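You operate a simulated robot arm through the tools that you are given. There is no shell and no other tool. Be economical: measure what you need, move in short steps, check, and stop when the job is done.

You are at the controls of a simulated two-armed robot. One attempt, no reset.

Task
Brush the crumbs off the keyboard at seat 49 with its port switched off.
Fine: brush back in its place; switch the port on again, then tap the grey lock key once so that its lamp comes on. Set down upright: key brush. What is to be rubbed or washed off counts as gone when no trace of it is left.
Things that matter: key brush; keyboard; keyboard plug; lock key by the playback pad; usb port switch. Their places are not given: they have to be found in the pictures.

The check looks at the end state, three seconds after you hand in, the way a careful person would. Anything else that was tipped, shoved, dropped, spilled or broken makes it a failure.

Robot
Two 7-joint arms with fingered hands on one trunk that stands fixed in place. Base frame: the origin is at the foot of the trunk, x ahead of it, y to its left, z up; the work surface is at about z = 740. Units: mm, rad, N and s.
The left shoulder is at [70, 139, 983], the right one opposite. With the tool pointing down near the work surface each hand reaches from about 460 to 840 mm from the base axis, measured 20 degrees to its own side. Payload 3.9 kg a hand.
The TCP of each hand is the grasp point between the finger pads, 29 mm short of the fingertips. In the tool frame z runs along the fingers and y along their closing line. Largest opening 100 mm; the body of the gripper starts 34 mm behind the TCP. The gripper is a hand of 5 fingers: y runs from the thumb to the fingers, the wrist lies at [-15, -105, -177] in the tool frame, and closing takes about 1.5 s.
Orientation is told as [roll, pitch, yaw] about the base's x, y, z axes, in that order, counted from this pose: with the fingers straight down and the wrist toward the robot, the tool's x, y and z point along [0, 1, 0], [1, 0, 0] and [0, 0, -1] of the base frame.

Tools
- The arms move only by the tool arm_command. It takes "left_commands", "right_commands" or both (then of equal length, played together; a hand with none holds still); each is a list that holds one entry, the list of rows, each a list of 6 numbers: the shift along the tool's x, y, z in units of 20 mm (1.0 is 20 mm), then the turn, a rotation vector about the tool's x, y, z in units of 5 degrees (1.0 is 5 degrees). In form: [[[x, y, z, wx, wy, wz], ...]]. A call has 1 to 10 rows; each row shifts and turns the commanded pose from where the row before left it, along the tool's axes as they then stand. "left_hand" and "right_hand" are, for a hand that has rows, the finger opening in cm, from 0 to 10, set as the call begins (left out, the last holds). A call with a number of a shift or a turn outside -1 to 1 is refused whole. A row lasts 0.2 s, in which the tool goes at most 50 mm and 0.15 rad; a call with a longer step from one row to the next is refused whole, and so is a gripper value outside its range. A pose out of reach is approached as far as the arm can. The call stops where the force on the tool passes 40 N (or 10 N more than at its start, if that is more) or the arm is blocked; 0.2 s more then pass. Each finger travels about 153 mm/s and halts on what it meets, pressing with about 23 N; the grip force reading is that of the motor and also rises with nothing between the fingers. The clock runs only during rows and for 0.2 s after the last one: add rows that do not move to give the fingers time. It gives the time, the measured TCP pose, the force on the tool (base axes), the opening and the grip force at its end, in the units of the frame above (readings bear some noise), with the torque about the TCP (base axes, N m) and any sound that the robot's microphone picked up.
- Cameras (640 x 400 px; columns grow to the right, rows downward): "scene" is now at [120.7, 33.3, 1288.8]; the picture's right is [0.36, -0.93, 0.00], its down [-0.65, -0.26, -0.71] and it looks along [0.67, 0.26, -0.70] (base axes); focal length 332 px, centre (320, 200). "left" rides on the left gripper at [-66, -86, -121] in its tool frame; the picture's right is [-0.76, -0.31, 0.58], its down [0.59, -0.70, 0.40] and it looks along [0.28, 0.64, 0.71] (tool axes); focal length 247 px, centre (320, 200). "right" rides on the right gripper at [66, -86, -121] in its tool frame; the picture's right is [-0.76, 0.31, -0.58], its down [-0.59, -0.70, 0.40] and it looks along [-0.28, 0.64, 0.71] (tool axes); focal length 247 px, centre (320, 200).
- snapshot(camera): a new picture of that camera. It takes no simulated time.
- raise_lower(by): slides the trunk up (or, below 0, down) by that many mm; the arms and the scene camera ride with it, the base frame stays. It gives what a move gives, with no picture.
- move_fingers(index, middle, ring, little, thumb_bend, thumb_turn, hand): sets how far each is bent, from 0 (flat) to 1 (curled in); at 0.3 the hand is open as for a grip, at 0.7 the pads meet at the TCP. One left out holds its place. A second passes; each finger stops where it meets its share of the squeeze, and holds until it gets a number again. A gripper value or a shape takes the hand back. It gives what a move gives, with no picture; readings hold the bend of each and the force on index, middle, ring, little, thumb and palm. thumb_turn goes from beside the hand (0) to across from the fingers (1), as for a grip.
- set_grasp(shape, hand): the hand has 5 fingers and takes this shape, open, in about a second: jaw (thumb against the fingers, like two jaws); tri (thumb and two fingers); tip (a fingertip pinch); poke (one finger out to press); point (the index stretched); flat (the hand flat); cup (the hand cupped); fist (a fist). The gripper value then closes the fingers along that shape, each until it touches; the sizes above hold for jaw. It gives what a move gives, with no picture.
- pan_tilt(pan, tilt): turns the head with the scene camera to pan (to the left, within 1.501 rad either way) and tilt (down, from -0.506 to 1.204), counted from straight ahead of the robot. It gives what a move gives.
- probe_pixels(camera, pixels): for up to 12 pixels [column, row] of the newest picture of that camera ("zoom" is the newest enlarged one), the place [x, y, z] in the base frame of the surface seen there, good to about 3 mm, but the place of the scene camera against the robot may be out by one fixed shift of up to 12 mm in any direction. It takes no simulated time.
- enlarge(camera, box): a new picture of the part [left, top, right, bottom] of that camera's present view, enlarged. It takes no simulated time.
- finish_job(): hands the job in; it is judged then, once.

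Work in short steps. Measure before you move; look again where a grasp or a placing could have gone wrong, and mend it. You have 80 turns and 48 pictures in all, those below and enlarged ones among them. Open the grippers and draw the arms clear of the work before you hand the job in, unless the task says otherwise; then end with one line.

The tools are called after "Emit:" as name(argument=value, ...) on one line, values as JSON. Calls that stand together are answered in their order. arm_command: Moves the arms, as the interface text tells. Its arguments: {"type":"object","properties":{"left_commands":{"type":"array","items":{"type":"array","items":{"type":"array","items":{"type":"number"}}}},"left_hand":{"type":"number"},"right_commands":{"type":"array","items":{"type":"array","items":{"type":"array","items":{"type":"number"}}}},"right_hand":{"type":"number"}},"required":[]} The other tools are called the same way: raise_lower (by) slides the trunk up or down; set_grasp (shape, hand) gives the hand a shape; move_fingers (index, middle, ring, little, thumb_bend, thumb_turn, hand) moves the fingers one by one; pan_tilt (pan, tilt) turns the head that bears the scene camera; snapshot (camera) takes a picture; probe_pixels (camera, pixels) gives the place of the surface under pixels of a picture; enlarge (camera, box) takes an enlarged picture of a part of a camera's view; finish_job () hands the job in.

At the start:

```text
t: 0.0
left_tcp_pos: [423.4, 454.3, 1012.1]
left_tool_rot: [-0.021, 0.007, 0.372]
left_wrist_force: [-0.5, -0.7, -0.1]
left_wrist_torque: [-0.03, 0.0, -0.04]
left_width: 99.9
left_grasp_force: 0.1
left_shape: jaw
left_bend: [0.3, 0.3, 0.3, 0.3, 0.3, 0.98]
left_finger forces: [0.0, 0.0, 0.0, 0.0, 0.1, 0.1]
right_tcp_pos: [478.8, 0.4, 1016.9]
right_tool_rot: [0.001, 0.0, 0.364]
right_wrist_force: [-0.6, 0.0, 0.3]
right_wrist_torque: [0.02, -0.01, 0.01]
right_width: 99.7
right_grasp_force: 0.0
right_shape: jaw
right_bend: [0.3, 0.3, 0.3, 0.3, 0.3, 0.98]
right_finger forces: [0.0, 0.0, 0.0, 0.0, 0.0, 0.0]
trunk travel left (down, up): [-625.0, 215.0]
head pan, tilt: [0.374, 0.775]
```

scene: 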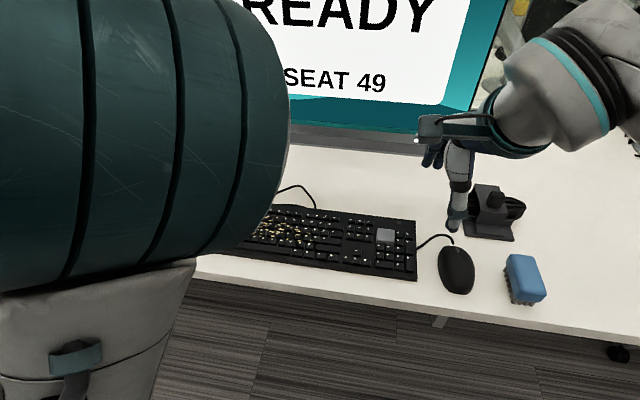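
right: 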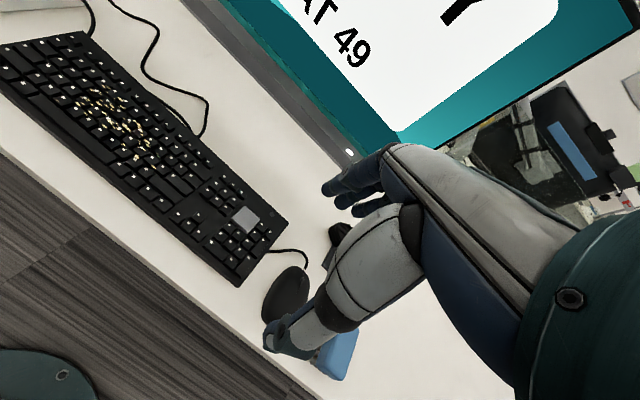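
left: 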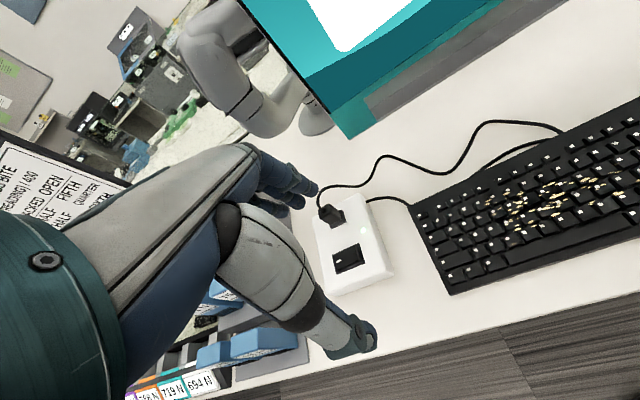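

The left picture shows the port box with a rocker at (347,258) and the plug at (331,213). The scene picture shows the blue brush at (525,278), the grey key at (385,235) and crumbs around (295,230). I'll measure these first.

Emit:
probe_pixels(camera="scene", pixels=[[515, 262], [541, 262], [545, 290], [512, 295], [385, 235], [416, 222], [416, 278], [490, 200], [455, 270], [500, 235], [280, 232], [310, 235]])

Emit:
probe_pixels(camera="left", pixels=[[347, 258], [340, 250], [352, 268], [331, 213], [316, 205], [365, 200], [392, 275], [330, 295], [415, 210], [450, 292], [510, 215], [620, 180]])

Emit:
probe_pixels(camera="right", pixels=[[245, 216], [90, 95], [125, 115], [150, 150], [135, 160], [110, 130], [290, 220], [237, 285], [90, 40], [335, 355], [340, 375], [85, 110]])

Emit:
enlarge(camera="left", box=[280, 170, 440, 310])

Emit:
enlarge(camera="scene", box=[400, 170, 560, 320])

```text
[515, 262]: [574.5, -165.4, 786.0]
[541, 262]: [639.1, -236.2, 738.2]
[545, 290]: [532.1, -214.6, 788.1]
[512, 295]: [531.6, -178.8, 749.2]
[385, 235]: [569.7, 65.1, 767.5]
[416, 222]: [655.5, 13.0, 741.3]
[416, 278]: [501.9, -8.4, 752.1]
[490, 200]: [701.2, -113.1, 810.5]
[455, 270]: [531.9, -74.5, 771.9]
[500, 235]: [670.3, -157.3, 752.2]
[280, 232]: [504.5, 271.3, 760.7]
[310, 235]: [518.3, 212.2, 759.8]
```

```text
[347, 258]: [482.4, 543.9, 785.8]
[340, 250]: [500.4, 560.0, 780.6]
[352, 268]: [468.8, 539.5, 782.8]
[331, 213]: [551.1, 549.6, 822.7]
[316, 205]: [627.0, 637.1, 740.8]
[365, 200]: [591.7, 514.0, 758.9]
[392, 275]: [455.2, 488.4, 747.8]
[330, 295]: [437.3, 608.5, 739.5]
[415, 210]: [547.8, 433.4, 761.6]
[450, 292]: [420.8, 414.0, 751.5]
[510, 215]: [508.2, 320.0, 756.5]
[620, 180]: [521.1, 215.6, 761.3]
```

```text
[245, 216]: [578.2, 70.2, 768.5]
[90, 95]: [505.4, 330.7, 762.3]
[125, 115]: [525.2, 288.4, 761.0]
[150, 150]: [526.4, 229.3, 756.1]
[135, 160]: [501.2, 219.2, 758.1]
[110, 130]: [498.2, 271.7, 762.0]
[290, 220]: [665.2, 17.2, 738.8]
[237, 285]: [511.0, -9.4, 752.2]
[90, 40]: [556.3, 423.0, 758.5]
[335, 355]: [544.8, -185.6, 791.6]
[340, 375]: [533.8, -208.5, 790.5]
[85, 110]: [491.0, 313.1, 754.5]
```

```text
2.86 times, centred on (360, 240) of left
```

zoom: 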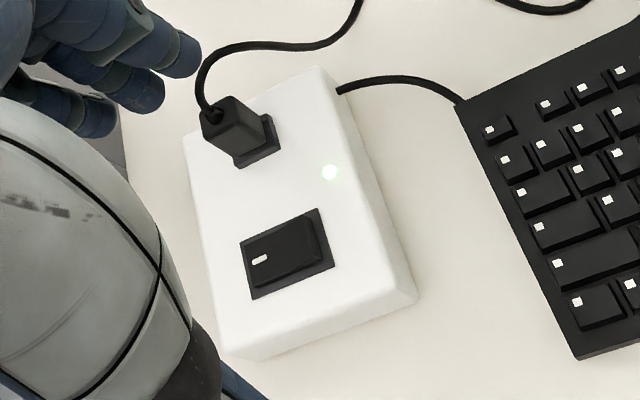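

```text
2.67 times, centred on (480, 245) of scene
```

zoom: 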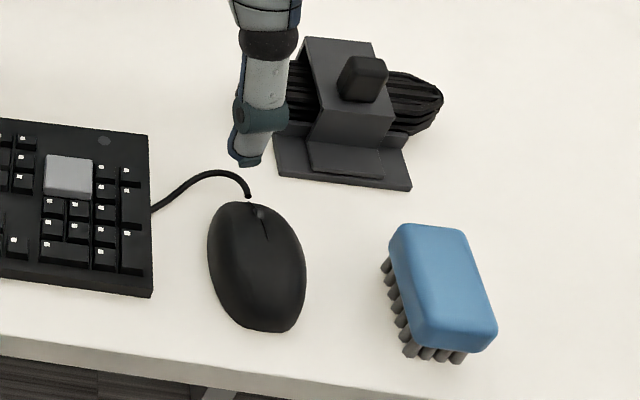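

The port lamp is green (on), and the brush stands on its bristles. I'll measure the brush outline in this zoom, then retake the box zoom for the rocker.

Emit:
probe_pixels(camera="zoom", pixels=[[400, 230], [460, 236], [490, 322], [425, 338], [442, 285], [410, 352], [388, 270], [455, 358], [103, 140], [50, 160], [90, 160], [68, 178]])

Emit:
enlarge(camera="left", box=[310, 180, 410, 300])

```text
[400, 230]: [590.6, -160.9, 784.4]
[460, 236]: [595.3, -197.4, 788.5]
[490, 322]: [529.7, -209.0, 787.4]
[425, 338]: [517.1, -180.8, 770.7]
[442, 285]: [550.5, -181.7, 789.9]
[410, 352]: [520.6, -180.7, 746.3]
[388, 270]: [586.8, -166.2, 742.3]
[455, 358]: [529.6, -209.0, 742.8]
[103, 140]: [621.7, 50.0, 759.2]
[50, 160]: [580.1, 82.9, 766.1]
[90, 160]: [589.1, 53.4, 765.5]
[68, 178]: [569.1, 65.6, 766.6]
```

```text
3.33 times, centred on (360, 240) of left
```

zoom: 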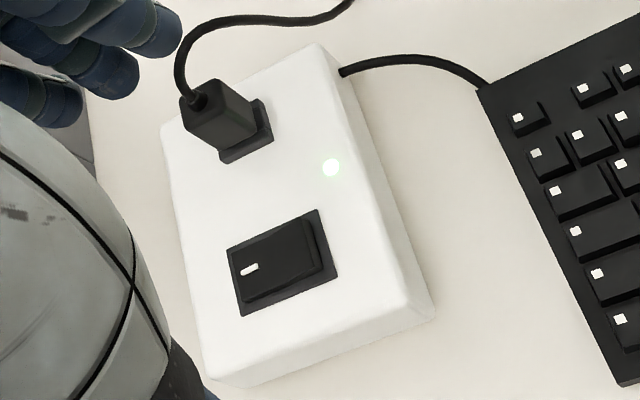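

Emit:
probe_pixels(camera="zoom", pixels=[[230, 252], [316, 212], [334, 276], [243, 314], [250, 270], [305, 250], [245, 255], [310, 265], [278, 262], [200, 110], [240, 130], [332, 167]])

```text
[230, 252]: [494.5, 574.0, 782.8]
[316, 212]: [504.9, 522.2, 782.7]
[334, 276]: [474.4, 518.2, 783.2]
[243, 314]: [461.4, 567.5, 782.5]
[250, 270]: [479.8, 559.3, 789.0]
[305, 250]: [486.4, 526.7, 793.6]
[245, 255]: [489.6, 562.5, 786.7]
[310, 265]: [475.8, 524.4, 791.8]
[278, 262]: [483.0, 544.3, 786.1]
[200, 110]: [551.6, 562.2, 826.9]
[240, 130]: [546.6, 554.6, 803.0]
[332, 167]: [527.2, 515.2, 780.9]
```

The rocker spans y≈522–570. Its unmarked end at (481,526) is raised (z≈793), so I press there to switch off. I'll shape the left hand for poking and check where the fingertip is.

Emit:
set_grasp(hand="left", shape="poke")

Emit:
snapshot(camera="left")

```text
t: 0.9
left_tcp_pos: [422.7, 454.8, 1009.9]
left_tool_rot: [-0.024, 0.007, 0.374]
left_wrist_force: [-0.4, 0.6, -0.2]
left_wrist_torque: [-0.03, -0.03, -0.01]
left_width: 0.1
left_grasp_force: 0.0
left_shape: poke
left_bend: [0.7, 0.7, 0.99, 0.99, 1.0, 1.0]
left_finger forces: [0.0, 0.1, 0.0, 0.0, 0.1, 0.1]
right_tcp_pos: [478.6, -0.9, 1017.4]
right_tool_rot: [-0.001, 0.0, 0.361]
right_wrist_force: [-0.3, 0.1, -0.5]
right_wrist_torque: [0.0, -0.01, -0.01]
right_width: 99.9
right_grasp_force: 0.1
right_shape: jaw
right_bend: [0.3, 0.3, 0.3, 0.3, 0.3, 0.98]
right_finger forces: [0.0, 0.1, 0.0, 0.0, 0.0, 0.0]
trunk travel left (down, up): [-625.0, 215.0]
head pan, tilt: [0.374, 0.775]
```

```text
41 pictures are left
```

left: 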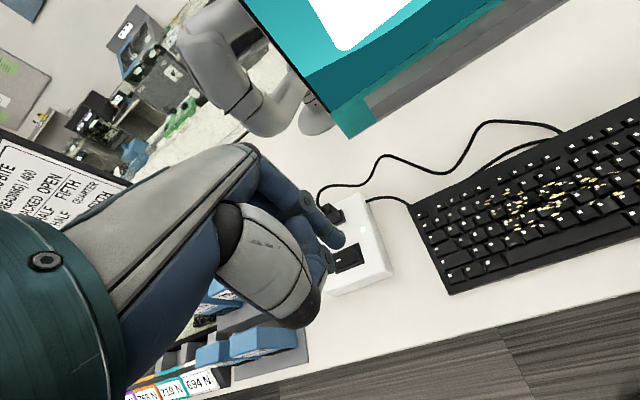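

The poking fingertip appears at about (340,240). I'll measure it against the TCP.

Emit:
probe_pixels(camera="left", pixels=[[340, 241], [334, 232], [328, 262], [325, 270], [318, 215], [337, 246], [307, 203]])

Emit:
enlarge(camera="left", box=[240, 150, 400, 310])

```text
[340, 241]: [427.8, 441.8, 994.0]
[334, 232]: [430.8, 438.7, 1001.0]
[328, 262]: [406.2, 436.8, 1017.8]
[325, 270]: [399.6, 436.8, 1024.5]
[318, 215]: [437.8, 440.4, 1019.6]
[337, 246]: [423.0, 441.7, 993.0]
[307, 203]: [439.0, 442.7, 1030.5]
```

```text
2.50 times, centred on (320, 230) of left
```

zoom: 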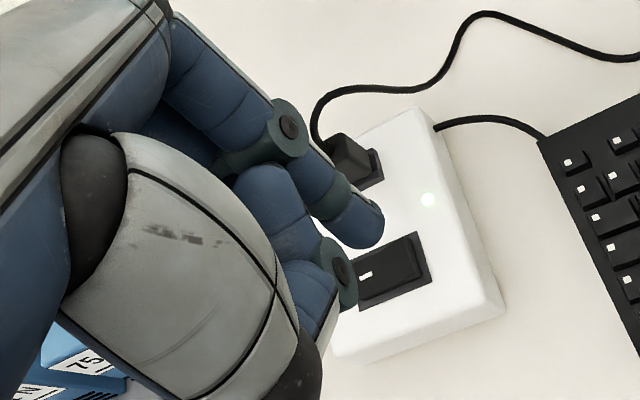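

I'd rather press with a single finger, so I curl the middle finger and keep only the index out.

Emit:
move_fingers(hand="left", index=0.6, middle=1, ring=1, little=1)

Emit:
enlarge(camera="left", box=[240, 150, 400, 310])

```text
t: 1.9
left_tcp_pos: [424.0, 454.5, 1009.4]
left_tool_rot: [-0.024, 0.008, 0.374]
left_wrist_force: [-0.1, 0.2, -0.5]
left_wrist_torque: [-0.01, -0.03, -0.01]
left_width: 34.3
left_grasp_force: 0.0
left_shape: fingers
left_bend: [0.6, 1.0, 1.0, 1.0, 1.0, 1.0]
left_finger forces: [0.1, 0.1, 0.0, 0.0, 0.0, 0.1]
right_tcp_pos: [479.6, -1.7, 1016.2]
right_tool_rot: [0.002, 0.0, 0.363]
right_wrist_force: [-0.8, -0.2, -0.3]
right_wrist_torque: [0.02, 0.01, -0.01]
right_width: 99.8
right_grasp_force: 0.1
right_shape: jaw
right_bend: [0.3, 0.3, 0.3, 0.3, 0.3, 0.98]
right_finger forces: [0.0, 0.1, 0.0, 0.0, 0.1, 0.0]
trunk travel left (down, up): [-625.0, 215.0]
head pan, tilt: [0.374, 0.775]
```

```text
2.50 times, centred on (320, 230) of left
```

zoom: 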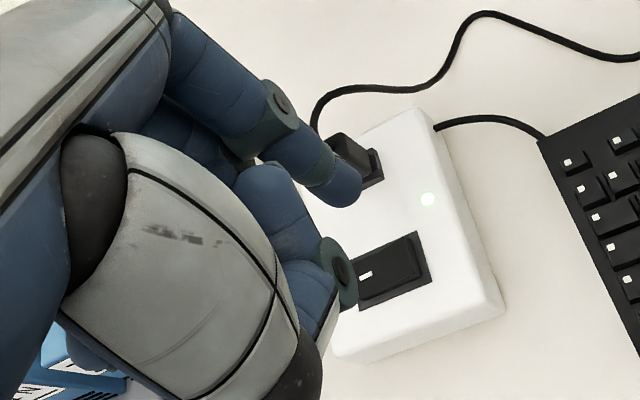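

Now I measure the index tip and the other lowest parts (thumb knuckle, curled fingers).

Emit:
probe_pixels(camera="zoom", pixels=[[352, 196], [357, 190], [343, 205], [352, 180], [345, 285], [347, 305], [318, 330], [310, 290]])

```text
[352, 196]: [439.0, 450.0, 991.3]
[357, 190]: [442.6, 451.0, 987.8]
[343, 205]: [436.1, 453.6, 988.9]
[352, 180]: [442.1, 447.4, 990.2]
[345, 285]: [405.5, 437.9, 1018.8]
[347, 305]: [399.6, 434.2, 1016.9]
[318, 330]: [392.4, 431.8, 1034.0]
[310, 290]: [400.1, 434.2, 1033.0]
```

The index tip sits about (+20, 0, −25) from the TCP. I move it over the raised rocker end at (480,527), stopping about 25 mm above.

Emit:
arm_command(left_commands=[[[0.68, 0.75, 0.5, 0, 0, 0], [0.68, 0.75, 0.8, 0, 0, 0], [0.68, 0.75, 1, 0, 0, 0], [0.68, 0.75, 1, 0, 0, 0], [0, 0, 1, 0, 0, 0], [0, 0, 1, 0, 0, 0], [0, 0, 1, 0, 0, 0], [0, 0, 1, 0, 0, 0], [0, 0, 0.7, 0, 0, 0], [0, 0, 0, 0, 0, 0]]])

Emit:
snapshot(camera="left")

```text
t: 4.1
left_tcp_pos: [460.9, 521.7, 847.4]
left_tool_rot: [-0.021, 0.006, 0.373]
left_wrist_force: [0.4, 0.3, 0.9]
left_wrist_torque: [0.02, -0.02, -0.01]
left_width: 33.7
left_grasp_force: 0.1
left_shape: fingers
left_bend: [0.6, 1.0, 1.0, 1.0, 1.0, 1.0]
left_finger forces: [0.0, 0.0, 0.0, 0.0, 0.1, 0.0]
right_tcp_pos: [479.1, -0.1, 1016.5]
right_tool_rot: [0.001, -0.001, 0.363]
right_wrist_force: [-0.1, 0.0, 0.4]
right_wrist_torque: [0.0, -0.02, -0.03]
right_width: 99.9
right_grasp_force: 0.0
right_shape: jaw
right_bend: [0.3, 0.3, 0.3, 0.3, 0.3, 0.98]
right_finger forces: [0.2, 0.0, 0.0, 0.0, 0.0, 0.0]
trunk travel left (down, up): [-625.0, 215.0]
head pan, tilt: [0.374, 0.775]
```

```text
38 pictures are left
```

left: 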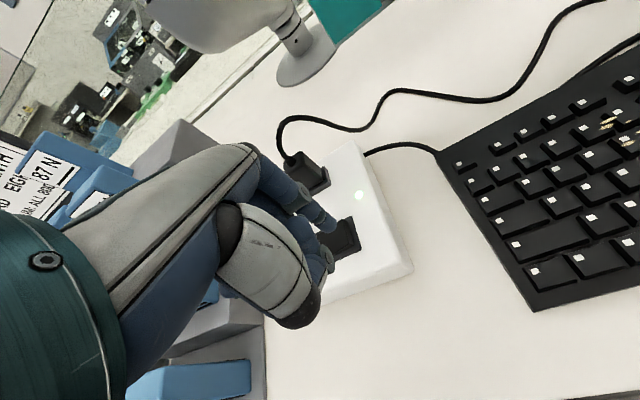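

Emit:
enlarge(camera="left", box=[260, 140, 420, 300])

Emit:
probe_pixels(camera="left", pixels=[[346, 218], [356, 245], [352, 232], [331, 225], [328, 228], [340, 232], [300, 172]])

```text
2.50 times, centred on (340, 220) of left
```

zoom: 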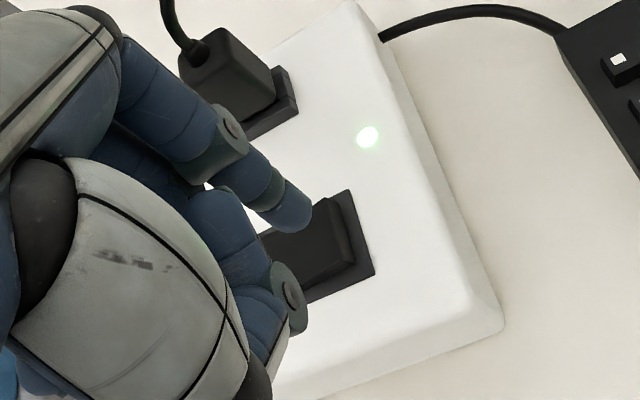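

```text
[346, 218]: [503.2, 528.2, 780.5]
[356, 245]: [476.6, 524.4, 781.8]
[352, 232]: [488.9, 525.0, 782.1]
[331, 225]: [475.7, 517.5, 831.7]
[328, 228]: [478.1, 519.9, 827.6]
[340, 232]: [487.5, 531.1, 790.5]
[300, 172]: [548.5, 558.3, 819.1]
```

The raised rocker end centres near (486,532) and the tip is at about (480,522), so I shift slightly and lower.

Emit:
arm_command(left_commands=[[[0.33, 0.4, 0, 0, 0, 0], [0, 0, 0.5, 0, 0, 0], [0, 0, 0.5, 0, 0, 0], [0, 0, 0.25, 0, 0, 0], [0, 0, 0.15, 0, 0, 0], [0, 0, 0, 0, 0, 0]]])

Emit:
enlarge(camera="left", box=[260, 140, 420, 300])

```text
t: 5.5
left_tcp_pos: [464.8, 530.2, 821.4]
left_tool_rot: [-0.019, 0.008, 0.372]
left_wrist_force: [-0.4, -0.4, -0.4]
left_wrist_torque: [-0.01, -0.01, -0.02]
left_width: 34.1
left_grasp_force: 0.1
left_shape: fingers
left_bend: [0.6, 1.0, 1.0, 1.0, 1.0, 1.0]
left_finger forces: [0.1, 0.0, 0.1, 0.0, 0.0, 0.1]
right_tcp_pos: [478.8, 0.4, 1015.3]
right_tool_rot: [-0.002, 0.001, 0.363]
right_wrist_force: [0.8, 0.3, 0.6]
right_wrist_torque: [-0.03, -0.03, 0.01]
right_width: 99.7
right_grasp_force: 0.1
right_shape: jaw
right_bend: [0.3, 0.3, 0.3, 0.3, 0.3, 0.98]
right_finger forces: [0.0, 0.1, 0.0, 0.1, 0.1, 0.0]
trunk travel left (down, up): [-625.0, 215.0]
head pan, tilt: [0.374, 0.775]
```

```text
2.50 times, centred on (340, 220) of left
```

zoom: 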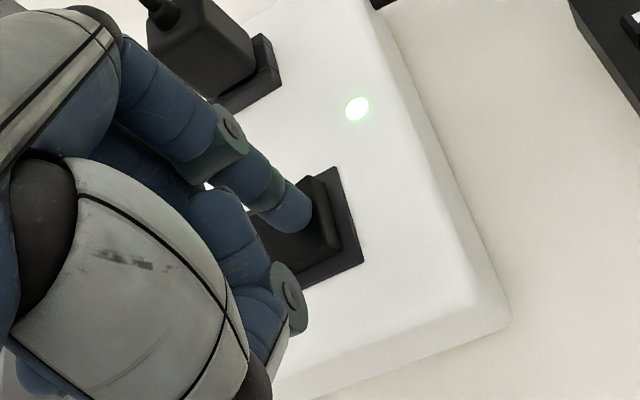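

The tip lines up over the raised end and isn't touching yet. I continue down in small steps.

Emit:
arm_command(left_commands=[[[-0.1, 0, 0.15, 0, 0, 0], [0, 0, 0.15, 0, 0, 0], [0, 0, 0.15, 0, 0, 0], [0, 0, 0.15, 0, 0, 0], [0, 0, 0, 0, 0, 0]]])

Emit:
enlarge(camera="left", box=[260, 140, 420, 300])

```text
t: 6.7
left_tcp_pos: [465.1, 526.3, 816.1]
left_tool_rot: [-0.018, -0.004, 0.372]
left_wrist_force: [0.2, 3.6, 36.5]
left_wrist_torque: [0.38, -0.88, 0.09]
left_width: 34.0
left_grasp_force: 17.8
left_shape: fingers
left_bend: [0.6, 1.0, 1.0, 1.0, 1.0, 1.0]
left_finger forces: [36.2, 0.0, 0.0, 0.0, 0.0, 0.0]
right_tcp_pos: [475.6, -3.5, 1018.5]
right_tool_rot: [0.001, -0.005, 0.362]
right_wrist_force: [0.1, 0.1, -0.2]
right_wrist_torque: [-0.01, -0.02, 0.01]
right_width: 99.8
right_grasp_force: 0.1
right_shape: jaw
right_bend: [0.3, 0.3, 0.3, 0.3, 0.3, 0.98]
right_finger forces: [0.0, 0.0, 0.0, 0.0, 0.0, 0.0]
trunk travel left (down, up): [-625.0, 215.0]
head pan, tilt: [0.374, 0.775]
```

```text
2.50 times, centred on (340, 220) of left
```

zoom: 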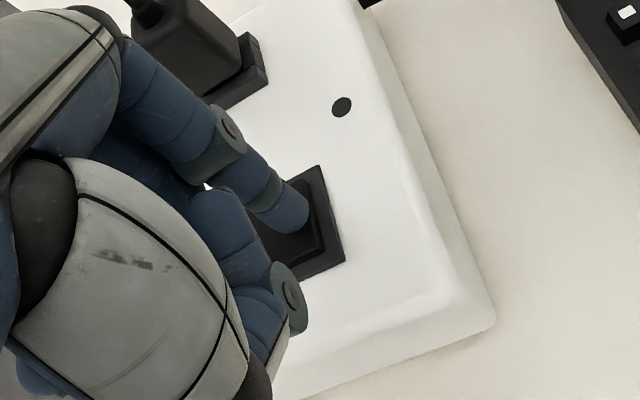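

The lamp is dark, so the port is off. I lift the left hand clear while the right hand goes above the brush.

Emit:
arm_command(left_commands=[[[0, 0, -0.5, 0, 0, 0], [0, 0, -1, 0, 0, 0], [0, 0, -1, 0, 0, 0], [0, 0, -1, 0, 0, 0], [0, 0, -1, 0, 0, 0], [0, 0, -1, 0, 0, 0], [0, 0, -1, 0, 0, 0], [0, 0, -1, 0, 0, 0], [0, 0, -1, 0, 0, 0], [0, 0, 0, 0, 0, 0]]], right_commands=[[[-1, -0.02, 0.43, 0, 0, 0], [-1, -0.02, 0.43, 0, 0, 0], [-1, -0.02, 0.43, 0, 0, 0], [-1, -0.02, 0.43, 0, 0, 0], [-1, -0.02, 0.43, 0, 0, 0], [-1, -0.02, 0.43, 0, 0, 0], [-1, -0.02, 0.43, 0, 0, 0], [-1, -0.02, 0.43, 0, 0, 0], [-1, -0.02, 0.43, 0, 0, 0], [-0.7, -0.02, 0.43, 0, 0, 0]]])

Emit:
snapshot(camera="right")

Emit:
snapshot(camera="left")

```text
t: 8.9
left_tcp_pos: [466.9, 532.3, 980.8]
left_tool_rot: [-0.019, 0.006, 0.372]
left_wrist_force: [-0.5, 0.5, 0.4]
left_wrist_torque: [-0.01, -0.02, 0.0]
left_width: 34.0
left_grasp_force: 0.1
left_shape: fingers
left_bend: [0.6, 1.0, 1.0, 1.0, 1.0, 1.0]
left_finger forces: [0.1, 0.1, 0.0, 0.0, 0.0, 0.0]
right_tcp_pos: [545.1, -182.8, 930.0]
right_tool_rot: [0.002, 0.002, 0.362]
right_wrist_force: [0.0, 0.2, -0.7]
right_wrist_torque: [0.01, -0.01, -0.01]
right_width: 99.7
right_grasp_force: 0.1
right_shape: jaw
right_bend: [0.3, 0.3, 0.3, 0.3, 0.3, 0.98]
right_finger forces: [0.0, 0.0, 0.0, 0.0, 0.0, 0.0]
trunk travel left (down, up): [-625.0, 215.0]
head pan, tilt: [0.374, 0.775]
```

```text
34 pictures are left
```

right: 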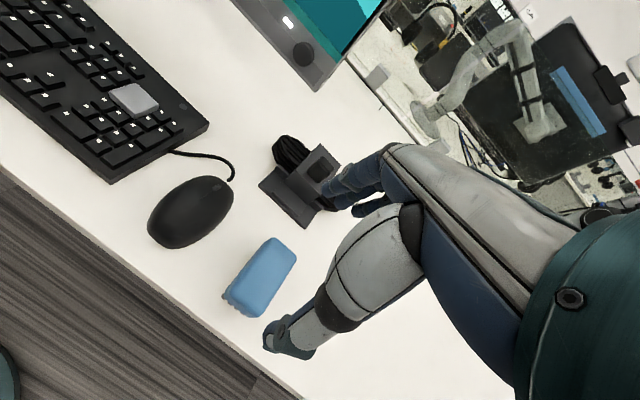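

```text
33 pictures are left
```

left: 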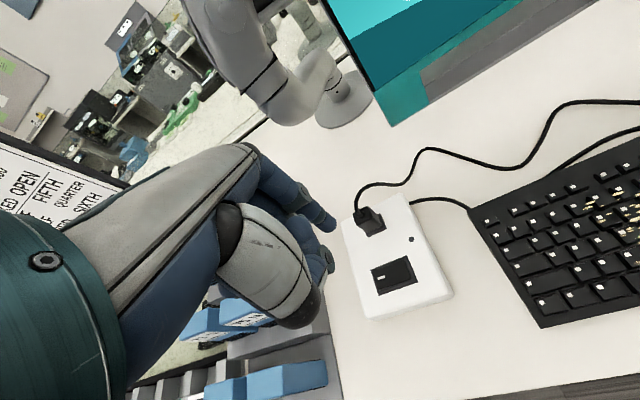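

The port lamp stays dark. The brush is at (262,277) in the right picture, so I enlarge it and measure its outline.

Emit:
enlarge(camera="right", box=[200, 220, 330, 340])

```text
3.33 times, centred on (265, 280) of right
```

zoom: 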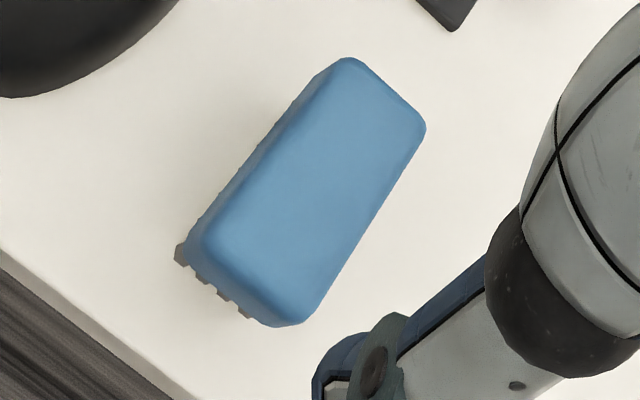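

Emit:
probe_pixels(camera="zoom", pixels=[[348, 66], [418, 130], [308, 312], [210, 240], [384, 95], [258, 280], [280, 150], [360, 225], [315, 190], [182, 255], [245, 318], [335, 200]])

Emit:
probe_pixels(camera="right", pixels=[[340, 172], [330, 200], [303, 222], [265, 185], [232, 190], [195, 245]])

```text
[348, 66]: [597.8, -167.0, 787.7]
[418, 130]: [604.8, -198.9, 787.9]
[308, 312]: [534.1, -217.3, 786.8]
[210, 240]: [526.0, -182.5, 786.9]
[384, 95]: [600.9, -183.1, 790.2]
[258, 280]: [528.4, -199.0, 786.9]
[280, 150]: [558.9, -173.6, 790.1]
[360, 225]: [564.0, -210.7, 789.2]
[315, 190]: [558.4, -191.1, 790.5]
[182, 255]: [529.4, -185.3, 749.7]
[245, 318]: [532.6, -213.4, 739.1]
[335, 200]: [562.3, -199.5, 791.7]
```

```text
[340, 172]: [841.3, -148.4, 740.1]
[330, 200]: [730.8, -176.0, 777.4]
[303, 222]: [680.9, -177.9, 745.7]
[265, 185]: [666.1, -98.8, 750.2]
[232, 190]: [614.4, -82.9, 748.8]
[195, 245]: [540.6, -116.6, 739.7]
```

The brush centre is about (565,−191), yaw 0.22, size about 80×40, top at z=790. Gripping across its width keeps four fingers on the long side and leaves it strong for sweeping sideways, so I turn the hand about +82° in yaw up here.

Emit:
arm_command(right_commands=[[[0, 0, 0, 0, 0, -1], [0, 0, 0, 0, 0, -1], [0, 0, 0, 0, 0, -1], [0, 0, 0, 0, 0, -1], [0, 0, 0, 0, 0, -1], [0, 0, 0, 0, 0, -1], [0, 0, 0, 0, 0, -1], [0, 0, 0, 0, 0, -1], [0, 0, 0, 0, 0, -1], [0, 0, 0, 0, 0, 0]]], right_hand=7)

Emit:
arm_command(right_commands=[[[0, 0, 0, 0, 0, -1], [0, 0, 0, 0, 0, -1], [0, 0, 0, 0, 0, -1], [0, 0, 0, 0, 0, -1], [0, 0, 0, 0, 0, -1], [0, 0, 0, 0, 0, -1], [0, 0, 0, 0, 0, -1], [0, 0, 0, 0, 0, -0.3], [0, 0, 0, 0, 0, 0]]])

Emit:
snapshot(camera="right")

```text
t: 11.1
left_tcp_pos: [465.4, 532.0, 980.3]
left_tool_rot: [-0.022, 0.008, 0.371]
left_wrist_force: [-0.2, -0.8, -0.2]
left_wrist_torque: [0.01, 0.02, 0.02]
left_width: 33.9
left_grasp_force: 0.0
left_shape: fingers
left_bend: [0.6, 1.0, 1.0, 1.0, 1.0, 1.0]
left_finger forces: [0.0, 0.1, 0.0, 0.1, 0.0, 0.1]
right_tcp_pos: [543.3, -182.6, 929.9]
right_tool_rot: [0.0, -0.002, 0.401]
right_wrist_force: [-0.6, -0.3, -0.6]
right_wrist_torque: [-0.02, 0.01, 0.0]
right_width: 70.2
right_grasp_force: 0.0
right_shape: jaw
right_bend: [0.41, 0.35, 0.26, 0.4, 0.3, 0.99]
right_finger forces: [0.0, 0.0, 0.0, 0.0, 0.1, 0.0]
right hand out of reach, approached as far as the arm can: row 2, 3, 4, 5, 6, 7, 8, 9
trunk travel left (down, up): [-625.0, 215.0]
head pan, tilt: [0.374, 0.775]
```

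```text
t: 13.1
left_tcp_pos: [466.7, 532.5, 980.4]
left_tool_rot: [-0.022, 0.006, 0.37]
left_wrist_force: [-0.6, -0.8, -0.4]
left_wrist_torque: [-0.01, 0.02, -0.01]
left_width: 34.0
left_grasp_force: 0.1
left_shape: fingers
left_bend: [0.6, 1.0, 1.0, 1.0, 1.0, 1.0]
left_finger forces: [0.0, 0.0, 0.1, 0.1, 0.0, 0.0]
right_tcp_pos: [544.6, -183.2, 929.7]
right_tool_rot: [-0.001, -0.001, 0.402]
right_wrist_force: [-0.2, 0.4, -0.3]
right_wrist_torque: [0.0, 0.02, 0.03]
right_width: 70.1
right_grasp_force: 0.1
right_shape: jaw
right_bend: [0.41, 0.35, 0.26, 0.4, 0.3, 0.99]
right_finger forces: [0.1, 0.0, 0.0, 0.0, 0.0, 0.0]
right hand out of reach, approached as far as the arm can: row 1, 2, 3, 4, 5, 6, 7
trunk travel left (down, up): [-625.0, 215.0]
head pan, tilt: [0.374, 0.775]
```

```text
31 pictures are left
```

right: 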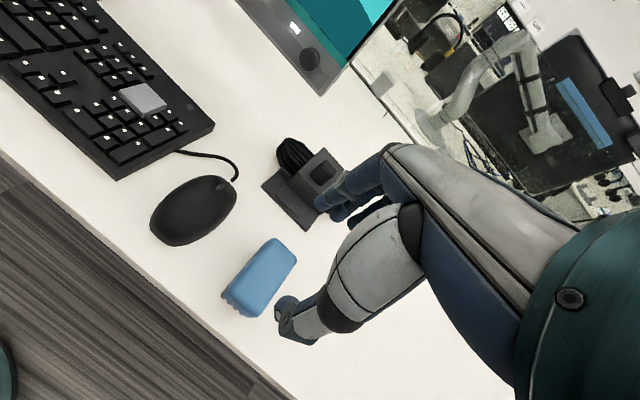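

The arm can't turn past yaw 0.40 that way. I'll grip lengthwise at yaw 0.22 instead and sweep along the long axis. First a small back-turn to see where the commanded pose stands, with the hand reopened fully.

Emit:
arm_command(right_commands=[[[0, 0, 0, 0, 0, 1], [0, 0, 0, 0, 0, 0], [0, 0, 0, 0, 0, 0]]], right_hand=10)

```text
t: 13.9
left_tcp_pos: [467.2, 532.0, 979.4]
left_tool_rot: [-0.02, 0.008, 0.374]
left_wrist_force: [0.3, 0.4, 0.8]
left_wrist_torque: [-0.02, 0.0, -0.02]
left_width: 34.3
left_grasp_force: 0.0
left_shape: fingers
left_bend: [0.6, 1.0, 1.0, 1.0, 1.0, 1.0]
left_finger forces: [0.1, 0.1, 0.0, 0.1, 0.2, 0.0]
right_tcp_pos: [541.8, -183.3, 931.2]
right_tool_rot: [-0.002, 0.0, 0.341]
right_wrist_force: [-0.3, -0.3, -0.4]
right_wrist_torque: [0.02, 0.02, 0.01]
right_width: 100.0
right_grasp_force: 0.0
right_shape: jaw
right_bend: [0.3, 0.3, 0.3, 0.3, 0.3, 0.98]
right_finger forces: [0.0, 0.0, 0.0, 0.0, 0.0, 0.0]
trunk travel left (down, up): [-625.0, 215.0]
head pan, tilt: [0.374, 0.775]
```

The command isn't stale. Now I turn to yaw 0.217, centre over the brush at (565,−191) and lower to z≈850.

Emit:
arm_command(right_commands=[[[0, 0, 0, 0, 0, 0.71], [0, 0, 0, 0, 0, 0.71], [-0.32, 0.5, 0, 0, 0, 0], [-0.32, 0.5, 0, 0, 0, 0], [0, 0, 1, 0, 0, 0], [0, 0, 1, 0, 0, 0], [0, 0, 1, 0, 0, 0], [0, 0, 1, 0, 0, 0], [0, 0, 0, 0, 0, 0], [0, 0, 0, 0, 0, 0]]])

Emit:
snapshot(camera="right")

Emit:
enlarge(camera="scene", box=[400, 130, 620, 330])

```text
t: 16.1
left_tcp_pos: [465.7, 531.0, 981.2]
left_tool_rot: [-0.02, 0.007, 0.372]
left_wrist_force: [-0.3, 0.3, 0.4]
left_wrist_torque: [-0.02, -0.02, -0.02]
left_width: 33.9
left_grasp_force: 0.0
left_shape: fingers
left_bend: [0.6, 1.0, 1.0, 1.0, 1.0, 1.0]
left_finger forces: [0.0, 0.0, 0.0, 0.0, 0.0, 0.1]
right_tcp_pos: [568.0, -190.8, 849.6]
right_tool_rot: [0.001, -0.002, 0.217]
right_wrist_force: [-0.6, 0.2, 0.8]
right_wrist_torque: [0.01, 0.02, 0.01]
right_width: 99.8
right_grasp_force: 0.1
right_shape: jaw
right_bend: [0.3, 0.3, 0.3, 0.3, 0.3, 0.98]
right_finger forces: [0.1, 0.0, 0.0, 0.1, 0.0, 0.0]
trunk travel left (down, up): [-625.0, 215.0]
head pan, tilt: [0.374, 0.775]
```

```text
30 pictures are left
```

right: 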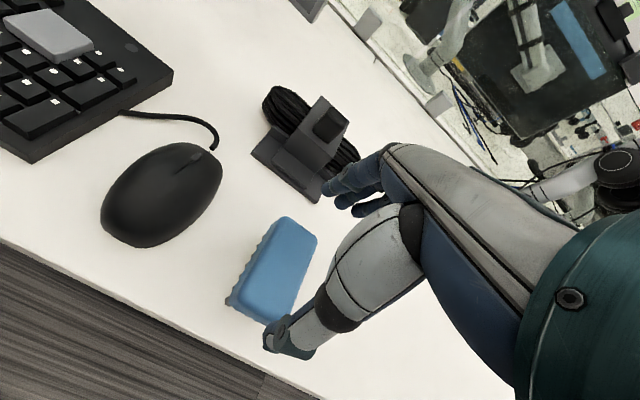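

```text
2.00 times, centred on (510, 230) of scene
```

zoom: 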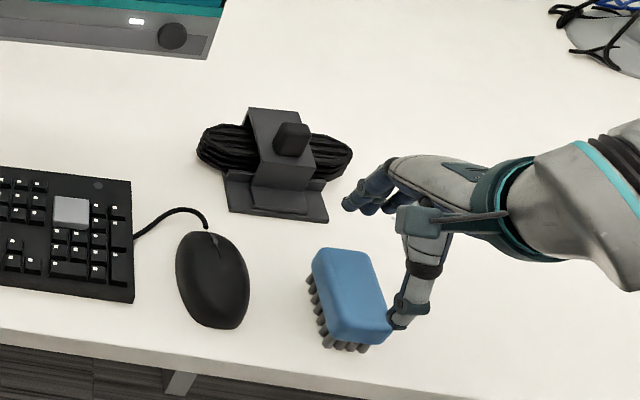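

The hand is above the brush. I'll measure the thumb tip and fingertips and the brush again to confirm the straddle.

Emit:
probe_pixels(camera="right", pixels=[[268, 343], [275, 330], [328, 190], [342, 205], [365, 212], [285, 222], [308, 240], [262, 305], [280, 265], [295, 250], [320, 190], [252, 150]])

```text
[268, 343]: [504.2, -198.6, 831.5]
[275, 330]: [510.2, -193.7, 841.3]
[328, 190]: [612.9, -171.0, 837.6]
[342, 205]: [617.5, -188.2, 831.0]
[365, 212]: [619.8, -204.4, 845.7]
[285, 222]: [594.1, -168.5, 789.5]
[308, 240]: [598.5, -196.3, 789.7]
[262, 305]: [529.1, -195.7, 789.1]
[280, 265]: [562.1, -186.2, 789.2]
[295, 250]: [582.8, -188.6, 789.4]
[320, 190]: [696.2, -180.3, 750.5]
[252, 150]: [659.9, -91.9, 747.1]
```

Thumb (x≈510) and fingers (x≈613) straddle the brush (524–603). I lower 70 mm with a 3 mm pull toward the robot, stopping with the TCP at z≈780.

Emit:
arm_command(right_commands=[[[0, -0.17, 0, 0, 0, 0], [0, 0, 0.7, 0, 0, 0], [0, 0, 0.7, 0, 0, 0], [0, 0, 0.7, 0, 0, 0], [0, 0, 0.5, 0, 0, 0], [0, 0, 0.5, 0, 0, 0], [0, 0, 0.4, 0, 0, 0], [0, 0, 0, 0, 0, 0]]])

Emit:
snapshot(camera="right")

Emit:
enlarge(camera="scene", box=[400, 130, 620, 330])

```text
t: 17.9
left_tcp_pos: [466.1, 531.4, 980.2]
left_tool_rot: [-0.022, 0.005, 0.372]
left_wrist_force: [0.7, 0.3, 0.3]
left_wrist_torque: [0.02, 0.0, -0.03]
left_width: 34.3
left_grasp_force: 0.1
left_shape: fingers
left_bend: [0.6, 1.0, 1.0, 1.0, 1.0, 1.0]
left_finger forces: [0.1, 0.1, 0.0, 0.1, 0.0, 0.0]
right_tcp_pos: [564.3, -190.6, 781.4]
right_tool_rot: [0.0, 0.0, 0.216]
right_wrist_force: [-0.1, 0.3, 1.1]
right_wrist_torque: [0.01, -0.01, -0.01]
right_width: 99.9
right_grasp_force: 0.1
right_shape: jaw
right_bend: [0.3, 0.3, 0.3, 0.3, 0.3, 0.98]
right_finger forces: [0.9, 0.0, 0.1, 0.1, 0.3, 0.0]
trunk travel left (down, up): [-625.0, 215.0]
head pan, tilt: [0.374, 0.775]
```

```text
28 pictures are left
```

right: 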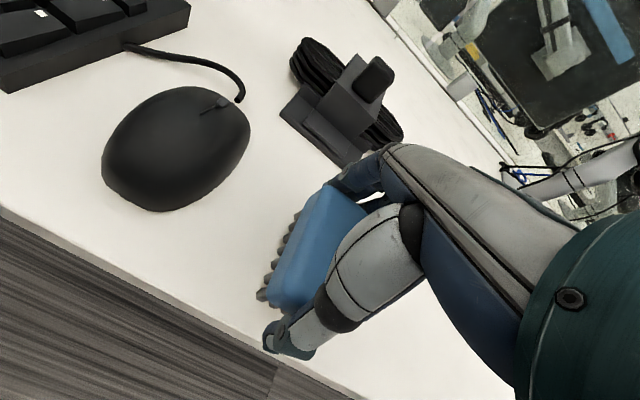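

```text
2.00 times, centred on (510, 230) of scene
```

zoom: 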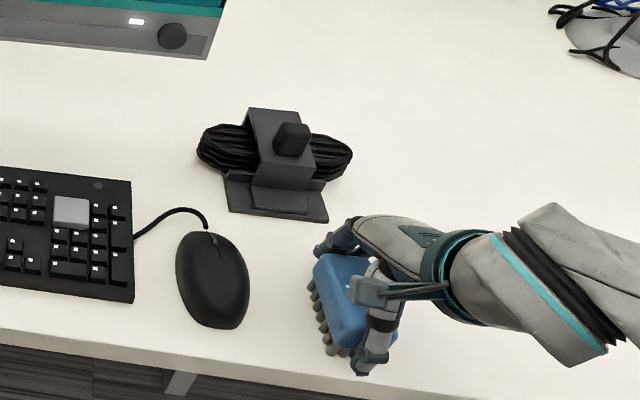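

The thumb and fingers straddle the brush ends well, so I close.

Emit:
arm_command(right_commands=[[[0, 0, 0, 0, 0, 0], [0, 0, 0, 0, 0, 0], [0, 0, 0, 0, 0, 0], [0, 0, 0, 0, 0, 0], [0, 0, 0, 0, 0, 0], [0, 0, 0, 0, 0, 0], [0, 0, 0, 0, 0, 0], [0, 0, 0, 0, 0, 0]]], right_hand=0)

Emit:
snapshot(camera="right")

```text
t: 19.7
left_tcp_pos: [467.0, 531.9, 982.5]
left_tool_rot: [-0.021, 0.007, 0.371]
left_wrist_force: [0.5, 0.5, -0.7]
left_wrist_torque: [0.0, -0.01, 0.01]
left_width: 34.0
left_grasp_force: 0.0
left_shape: fingers
left_bend: [0.6, 1.0, 1.0, 1.0, 1.0, 1.0]
left_finger forces: [0.1, 0.0, 0.0, 0.0, 0.0, 0.0]
right_tcp_pos: [563.4, -190.6, 781.3]
right_tool_rot: [0.001, -0.002, 0.217]
right_wrist_force: [0.0, -1.0, 1.5]
right_wrist_torque: [-0.03, 0.1, 0.02]
right_width: 85.4
right_grasp_force: 23.0
right_shape: jaw
right_bend: [0.32, 0.35, 0.26, 0.4, 0.31, 0.98]
right_finger forces: [16.4, 6.2, 1.9, 0.0, 24.0, 0.0]
trunk travel left (down, up): [-625.0, 215.0]
head pan, tilt: [0.374, 0.775]
```

```text
26 pictures are left
```

right: 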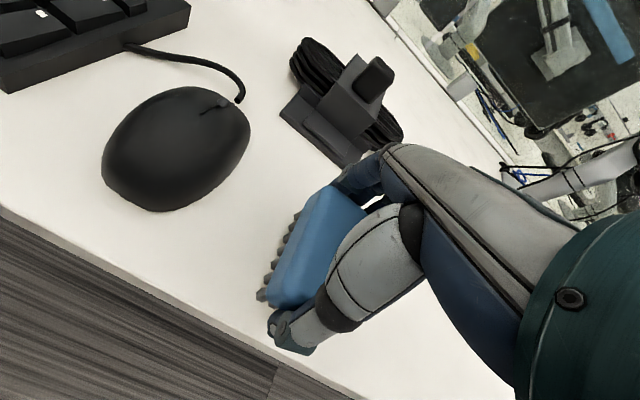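

Held with 24 N. Release pose to remember: TCP (563.4, −190.6, 781.3), yaw 0.217. I lift and check the brush doesn't tilt.

Emit:
arm_command(right_commands=[[[0, 0, -0.4, 0, 0, 0], [0, 0, -0.6, 0, 0, 0], [0, 0, -1, 0, 0, 0], [0, 0, -1, 0, 0, 0], [0, 0, -1, 0, 0, 0], [0, 0, 0, 0, 0, 0]]])

Emit:
snapshot(camera="right")

```text
t: 21.1
left_tcp_pos: [466.9, 532.3, 981.6]
left_tool_rot: [-0.021, 0.008, 0.37]
left_wrist_force: [0.1, 0.2, 0.3]
left_wrist_torque: [0.0, -0.02, 0.01]
left_width: 34.2
left_grasp_force: 0.0
left_shape: fingers
left_bend: [0.6, 1.0, 1.0, 1.0, 1.0, 1.0]
left_finger forces: [0.1, 0.0, 0.0, 0.0, 0.0, 0.0]
right_tcp_pos: [559.2, -190.4, 860.3]
right_tool_rot: [-0.001, -0.002, 0.216]
right_wrist_force: [0.2, 0.3, 0.2]
right_wrist_torque: [-0.01, -0.01, 0.02]
right_width: 85.3
right_grasp_force: 22.7
right_shape: jaw
right_bend: [0.32, 0.35, 0.26, 0.4, 0.31, 0.98]
right_finger forces: [16.3, 6.2, 1.8, 0.1, 23.7, 0.0]
trunk travel left (down, up): [-625.0, 215.0]
head pan, tilt: [0.374, 0.775]
```

```text
25 pictures are left
```

right: 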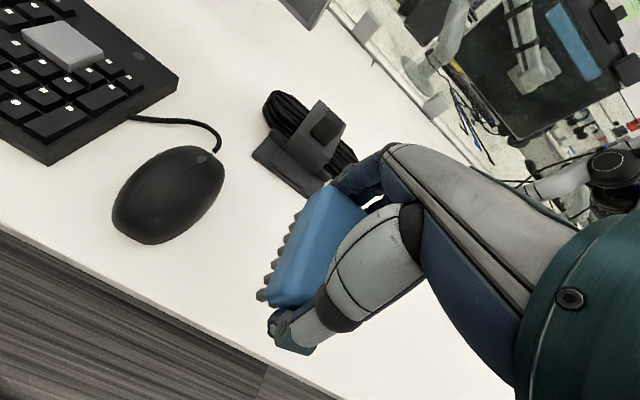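

The brush is held steadily. I carry it left toward the crumbs at height, and look with the scene camera from there.

Emit:
arm_command(right_commands=[[[1, 0.1, 0, 0, 0, 0], [1, 0.1, 0, 0, 0, 0], [1, 0.1, 0, 0, 0, 0], [1, 0.1, 0, 0, 0, 0], [1, 0.1, 0, 0, 0, 0], [1, 0.1, 0, 0, 0, 0], [1, 0.1, 0, 0, 0, 0], [1, 0.1, 0, 0, 0, 0], [1, 0.1, 0, 0, 0, 0], [1, 0.1, 0, 0, 0, 0]]])

Emit:
snapshot(camera="scene")

```text
t: 23.3
left_tcp_pos: [466.6, 532.3, 980.7]
left_tool_rot: [-0.02, 0.006, 0.371]
left_wrist_force: [-0.1, 0.0, -0.2]
left_wrist_torque: [-0.02, 0.0, 0.0]
left_width: 34.4
left_grasp_force: 0.1
left_shape: fingers
left_bend: [0.6, 1.0, 1.0, 1.0, 1.0, 1.0]
left_finger forces: [0.0, 0.1, 0.0, 0.0, 0.0, 0.1]
right_tcp_pos: [538.8, 10.3, 858.4]
right_tool_rot: [0.0, -0.002, 0.217]
right_wrist_force: [-0.3, 0.1, -1.2]
right_wrist_torque: [0.04, -0.01, -0.04]
right_width: 85.0
right_grasp_force: 22.9
right_shape: jaw
right_bend: [0.32, 0.35, 0.26, 0.4, 0.31, 0.98]
right_finger forces: [16.3, 6.2, 1.8, 0.0, 23.6, 0.0]
trunk travel left (down, up): [-625.0, 215.0]
head pan, tilt: [0.374, 0.775]
```

```text
24 pictures are left
```

scene: 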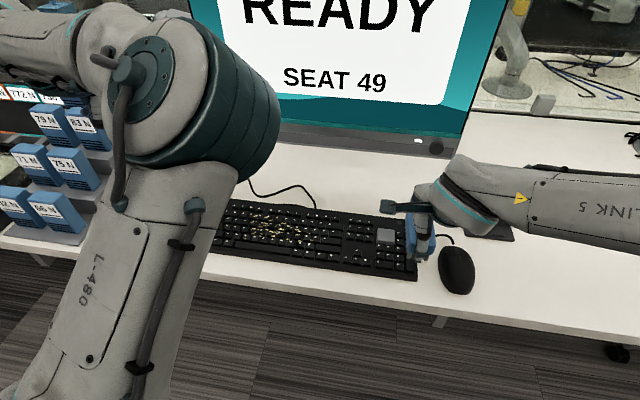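

The scene camera now sees all the crumbs. I enlarge around (285,235) and measure their extent.

Emit:
enlarge(camera="scene", box=[205, 185, 365, 285])

```text
4.00 times, centred on (285, 235) of scene
```

zoom: 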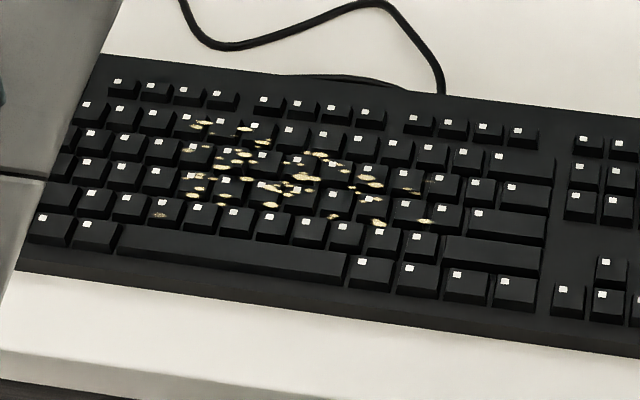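

Emit:
probe_pixels(camera="zoom", pixels=[[200, 122], [268, 127], [158, 215], [195, 195], [265, 207], [335, 160], [380, 223], [428, 221], [428, 180], [183, 150], [335, 217], [290, 185]])

```text
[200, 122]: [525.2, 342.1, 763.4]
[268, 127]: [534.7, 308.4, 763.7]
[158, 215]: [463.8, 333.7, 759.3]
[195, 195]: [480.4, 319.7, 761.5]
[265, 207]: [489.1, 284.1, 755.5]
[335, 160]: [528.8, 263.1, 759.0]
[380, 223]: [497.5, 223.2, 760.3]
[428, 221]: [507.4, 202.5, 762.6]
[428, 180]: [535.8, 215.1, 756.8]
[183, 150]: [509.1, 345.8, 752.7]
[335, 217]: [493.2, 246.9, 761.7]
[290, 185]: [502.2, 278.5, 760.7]
```

With the fixed scene shift applied, the crumbs cover about u = −78…+70 mm along the keyboard and v = −25…+47 across it, relative to (505,270). I go to their right end near (532,184) and lower to just above the keys.

Emit:
arm_command(right_commands=[[[0.95, 0.17, 0, 0, 0, 0], [0.95, 0.17, 0, 0, 0, 0], [0.95, 0.17, 0, 0, 0, 0], [0.95, 0.17, 0, 0, 0, 0], [0.95, 0.17, 0, 0, 0, 0], [0.95, 0.17, 0, 0, 0, 0], [0.95, 0.17, 0.4, 0, 0, 0], [0.95, 0.17, 0.6, 0, 0, 0], [0.95, 0.17, 0.6, 0, 0, -0.4], [0, 0, 0.7, 0, 0, 0]]])

Emit:
enlarge(camera="scene", box=[205, 165, 405, 290])

Emit:
snapshot(camera="right")

```text
t: 25.5
left_tcp_pos: [466.6, 532.8, 980.5]
left_tool_rot: [-0.021, 0.006, 0.371]
left_wrist_force: [-0.6, 0.0, -0.5]
left_wrist_torque: [-0.01, -0.01, 0.0]
left_width: 34.1
left_grasp_force: 0.1
left_shape: fingers
left_bend: [0.6, 1.0, 1.0, 1.0, 1.0, 1.0]
left_finger forces: [0.1, 0.0, 0.0, 0.1, 0.0, 0.0]
right_tcp_pos: [532.0, 180.7, 815.1]
right_tool_rot: [-0.001, -0.002, 0.252]
right_wrist_force: [-0.1, -0.7, -1.6]
right_wrist_torque: [-0.03, 0.0, -0.02]
right_width: 85.5
right_grasp_force: 23.1
right_shape: jaw
right_bend: [0.32, 0.35, 0.26, 0.4, 0.31, 0.98]
right_finger forces: [16.3, 6.2, 1.8, 0.0, 23.4, 0.0]
trunk travel left (down, up): [-625.0, 215.0]
head pan, tilt: [0.374, 0.775]
```

```text
3.20 times, centred on (305, 228) of scene
```

zoom: 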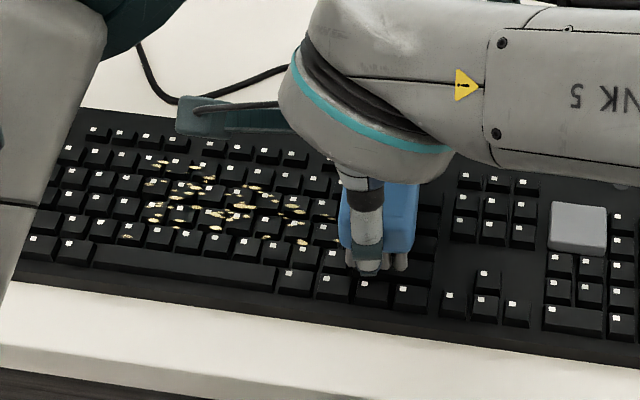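

```text
21 pictures are left
```

right: 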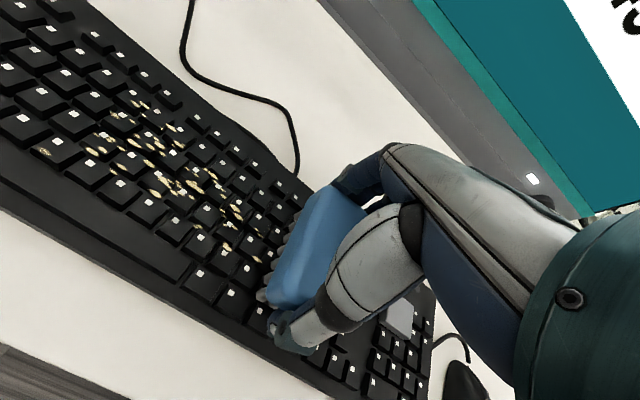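

The brush is just right of the crumbs and lines up with their depth. I lower in small steps to light contact.

Emit:
arm_command(right_commands=[[[0, 0, 0.3, 0, 0, 0], [0, 0, 0.15, 0, 0, 0], [0, 0, 0.1, 0, 0, 0], [0, 0, 0.1, 0, 0, 0], [0, 0, 0, 0, 0, 0]]])

```text
t: 26.7
left_tcp_pos: [467.6, 532.7, 980.0]
left_tool_rot: [-0.023, 0.007, 0.372]
left_wrist_force: [0.6, 0.1, -0.3]
left_wrist_torque: [0.0, -0.03, 0.01]
left_width: 34.1
left_grasp_force: 0.1
left_shape: fingers
left_bend: [0.6, 1.0, 1.0, 1.0, 1.0, 1.0]
left_finger forces: [0.1, 0.1, 0.0, 0.0, 0.1, 0.0]
right_tcp_pos: [532.6, 181.8, 801.5]
right_tool_rot: [0.001, -0.002, 0.252]
right_wrist_force: [0.0, -1.1, -1.2]
right_wrist_torque: [0.01, 0.0, -0.02]
right_width: 85.0
right_grasp_force: 23.0
right_shape: jaw
right_bend: [0.32, 0.35, 0.26, 0.4, 0.31, 0.98]
right_finger forces: [16.3, 6.2, 1.8, 0.0, 23.5, 0.1]
trunk travel left (down, up): [-625.0, 215.0]
head pan, tilt: [0.374, 0.775]
```

No contact yet at z=801.5, so I go on in 1–2 mm steps.

Emit:
arm_command(right_commands=[[[0, 0, 0.08, 0, 0, 0], [0, 0, 0.06, 0, 0, 0], [0, 0, 0.06, 0, 0, 0], [0, 0, 0, 0, 0, 0]]])

```text
t: 27.7
left_tcp_pos: [465.4, 531.5, 981.9]
left_tool_rot: [-0.022, 0.005, 0.371]
left_wrist_force: [-0.4, -0.1, -0.5]
left_wrist_torque: [0.02, 0.0, 0.04]
left_width: 33.9
left_grasp_force: 0.1
left_shape: fingers
left_bend: [0.6, 1.0, 1.0, 1.0, 1.0, 1.0]
left_finger forces: [0.0, 0.0, 0.1, 0.0, 0.0, 0.0]
right_tcp_pos: [532.3, 181.9, 798.7]
right_tool_rot: [0.001, -0.006, 0.253]
right_wrist_force: [-0.2, -0.5, 9.9]
right_wrist_torque: [0.08, -0.42, 0.01]
right_width: 84.9
right_grasp_force: 22.6
right_shape: jaw
right_bend: [0.32, 0.34, 0.26, 0.4, 0.31, 0.98]
right_finger forces: [17.7, 7.3, 1.9, 0.1, 24.6, 0.0]
trunk travel left (down, up): [-625.0, 215.0]
head pan, tilt: [0.374, 0.775]
```

Contact is about 10 N, at the far end only, because the keys slope up toward the back. I pitch the brush about 4° to match and read again.

Emit:
arm_command(right_commands=[[[0, 0, 0, -0.8, 0, 0], [0, 0, 0, 0, 0, 0]]])

```text
t: 28.3
left_tcp_pos: [464.8, 531.6, 981.0]
left_tool_rot: [-0.021, 0.001, 0.371]
left_wrist_force: [0.0, 0.6, -0.3]
left_wrist_torque: [0.0, 0.01, 0.0]
left_width: 33.9
left_grasp_force: 0.0
left_shape: fingers
left_bend: [0.6, 1.0, 1.0, 1.0, 1.0, 1.0]
left_finger forces: [0.1, 0.1, 0.0, 0.1, 0.1, 0.0]
right_tcp_pos: [531.4, 181.2, 799.1]
right_tool_rot: [0.0, -0.074, 0.253]
right_wrist_force: [-3.7, -0.4, 15.2]
right_wrist_torque: [-0.16, 0.76, -0.04]
right_width: 84.5
right_grasp_force: 23.1
right_shape: jaw
right_bend: [0.32, 0.35, 0.26, 0.4, 0.3, 0.98]
right_finger forces: [17.8, 6.2, 1.5, 0.0, 28.2, 0.1]
trunk travel left (down, up): [-625.0, 215.0]
head pan, tilt: [0.374, 0.775]
```

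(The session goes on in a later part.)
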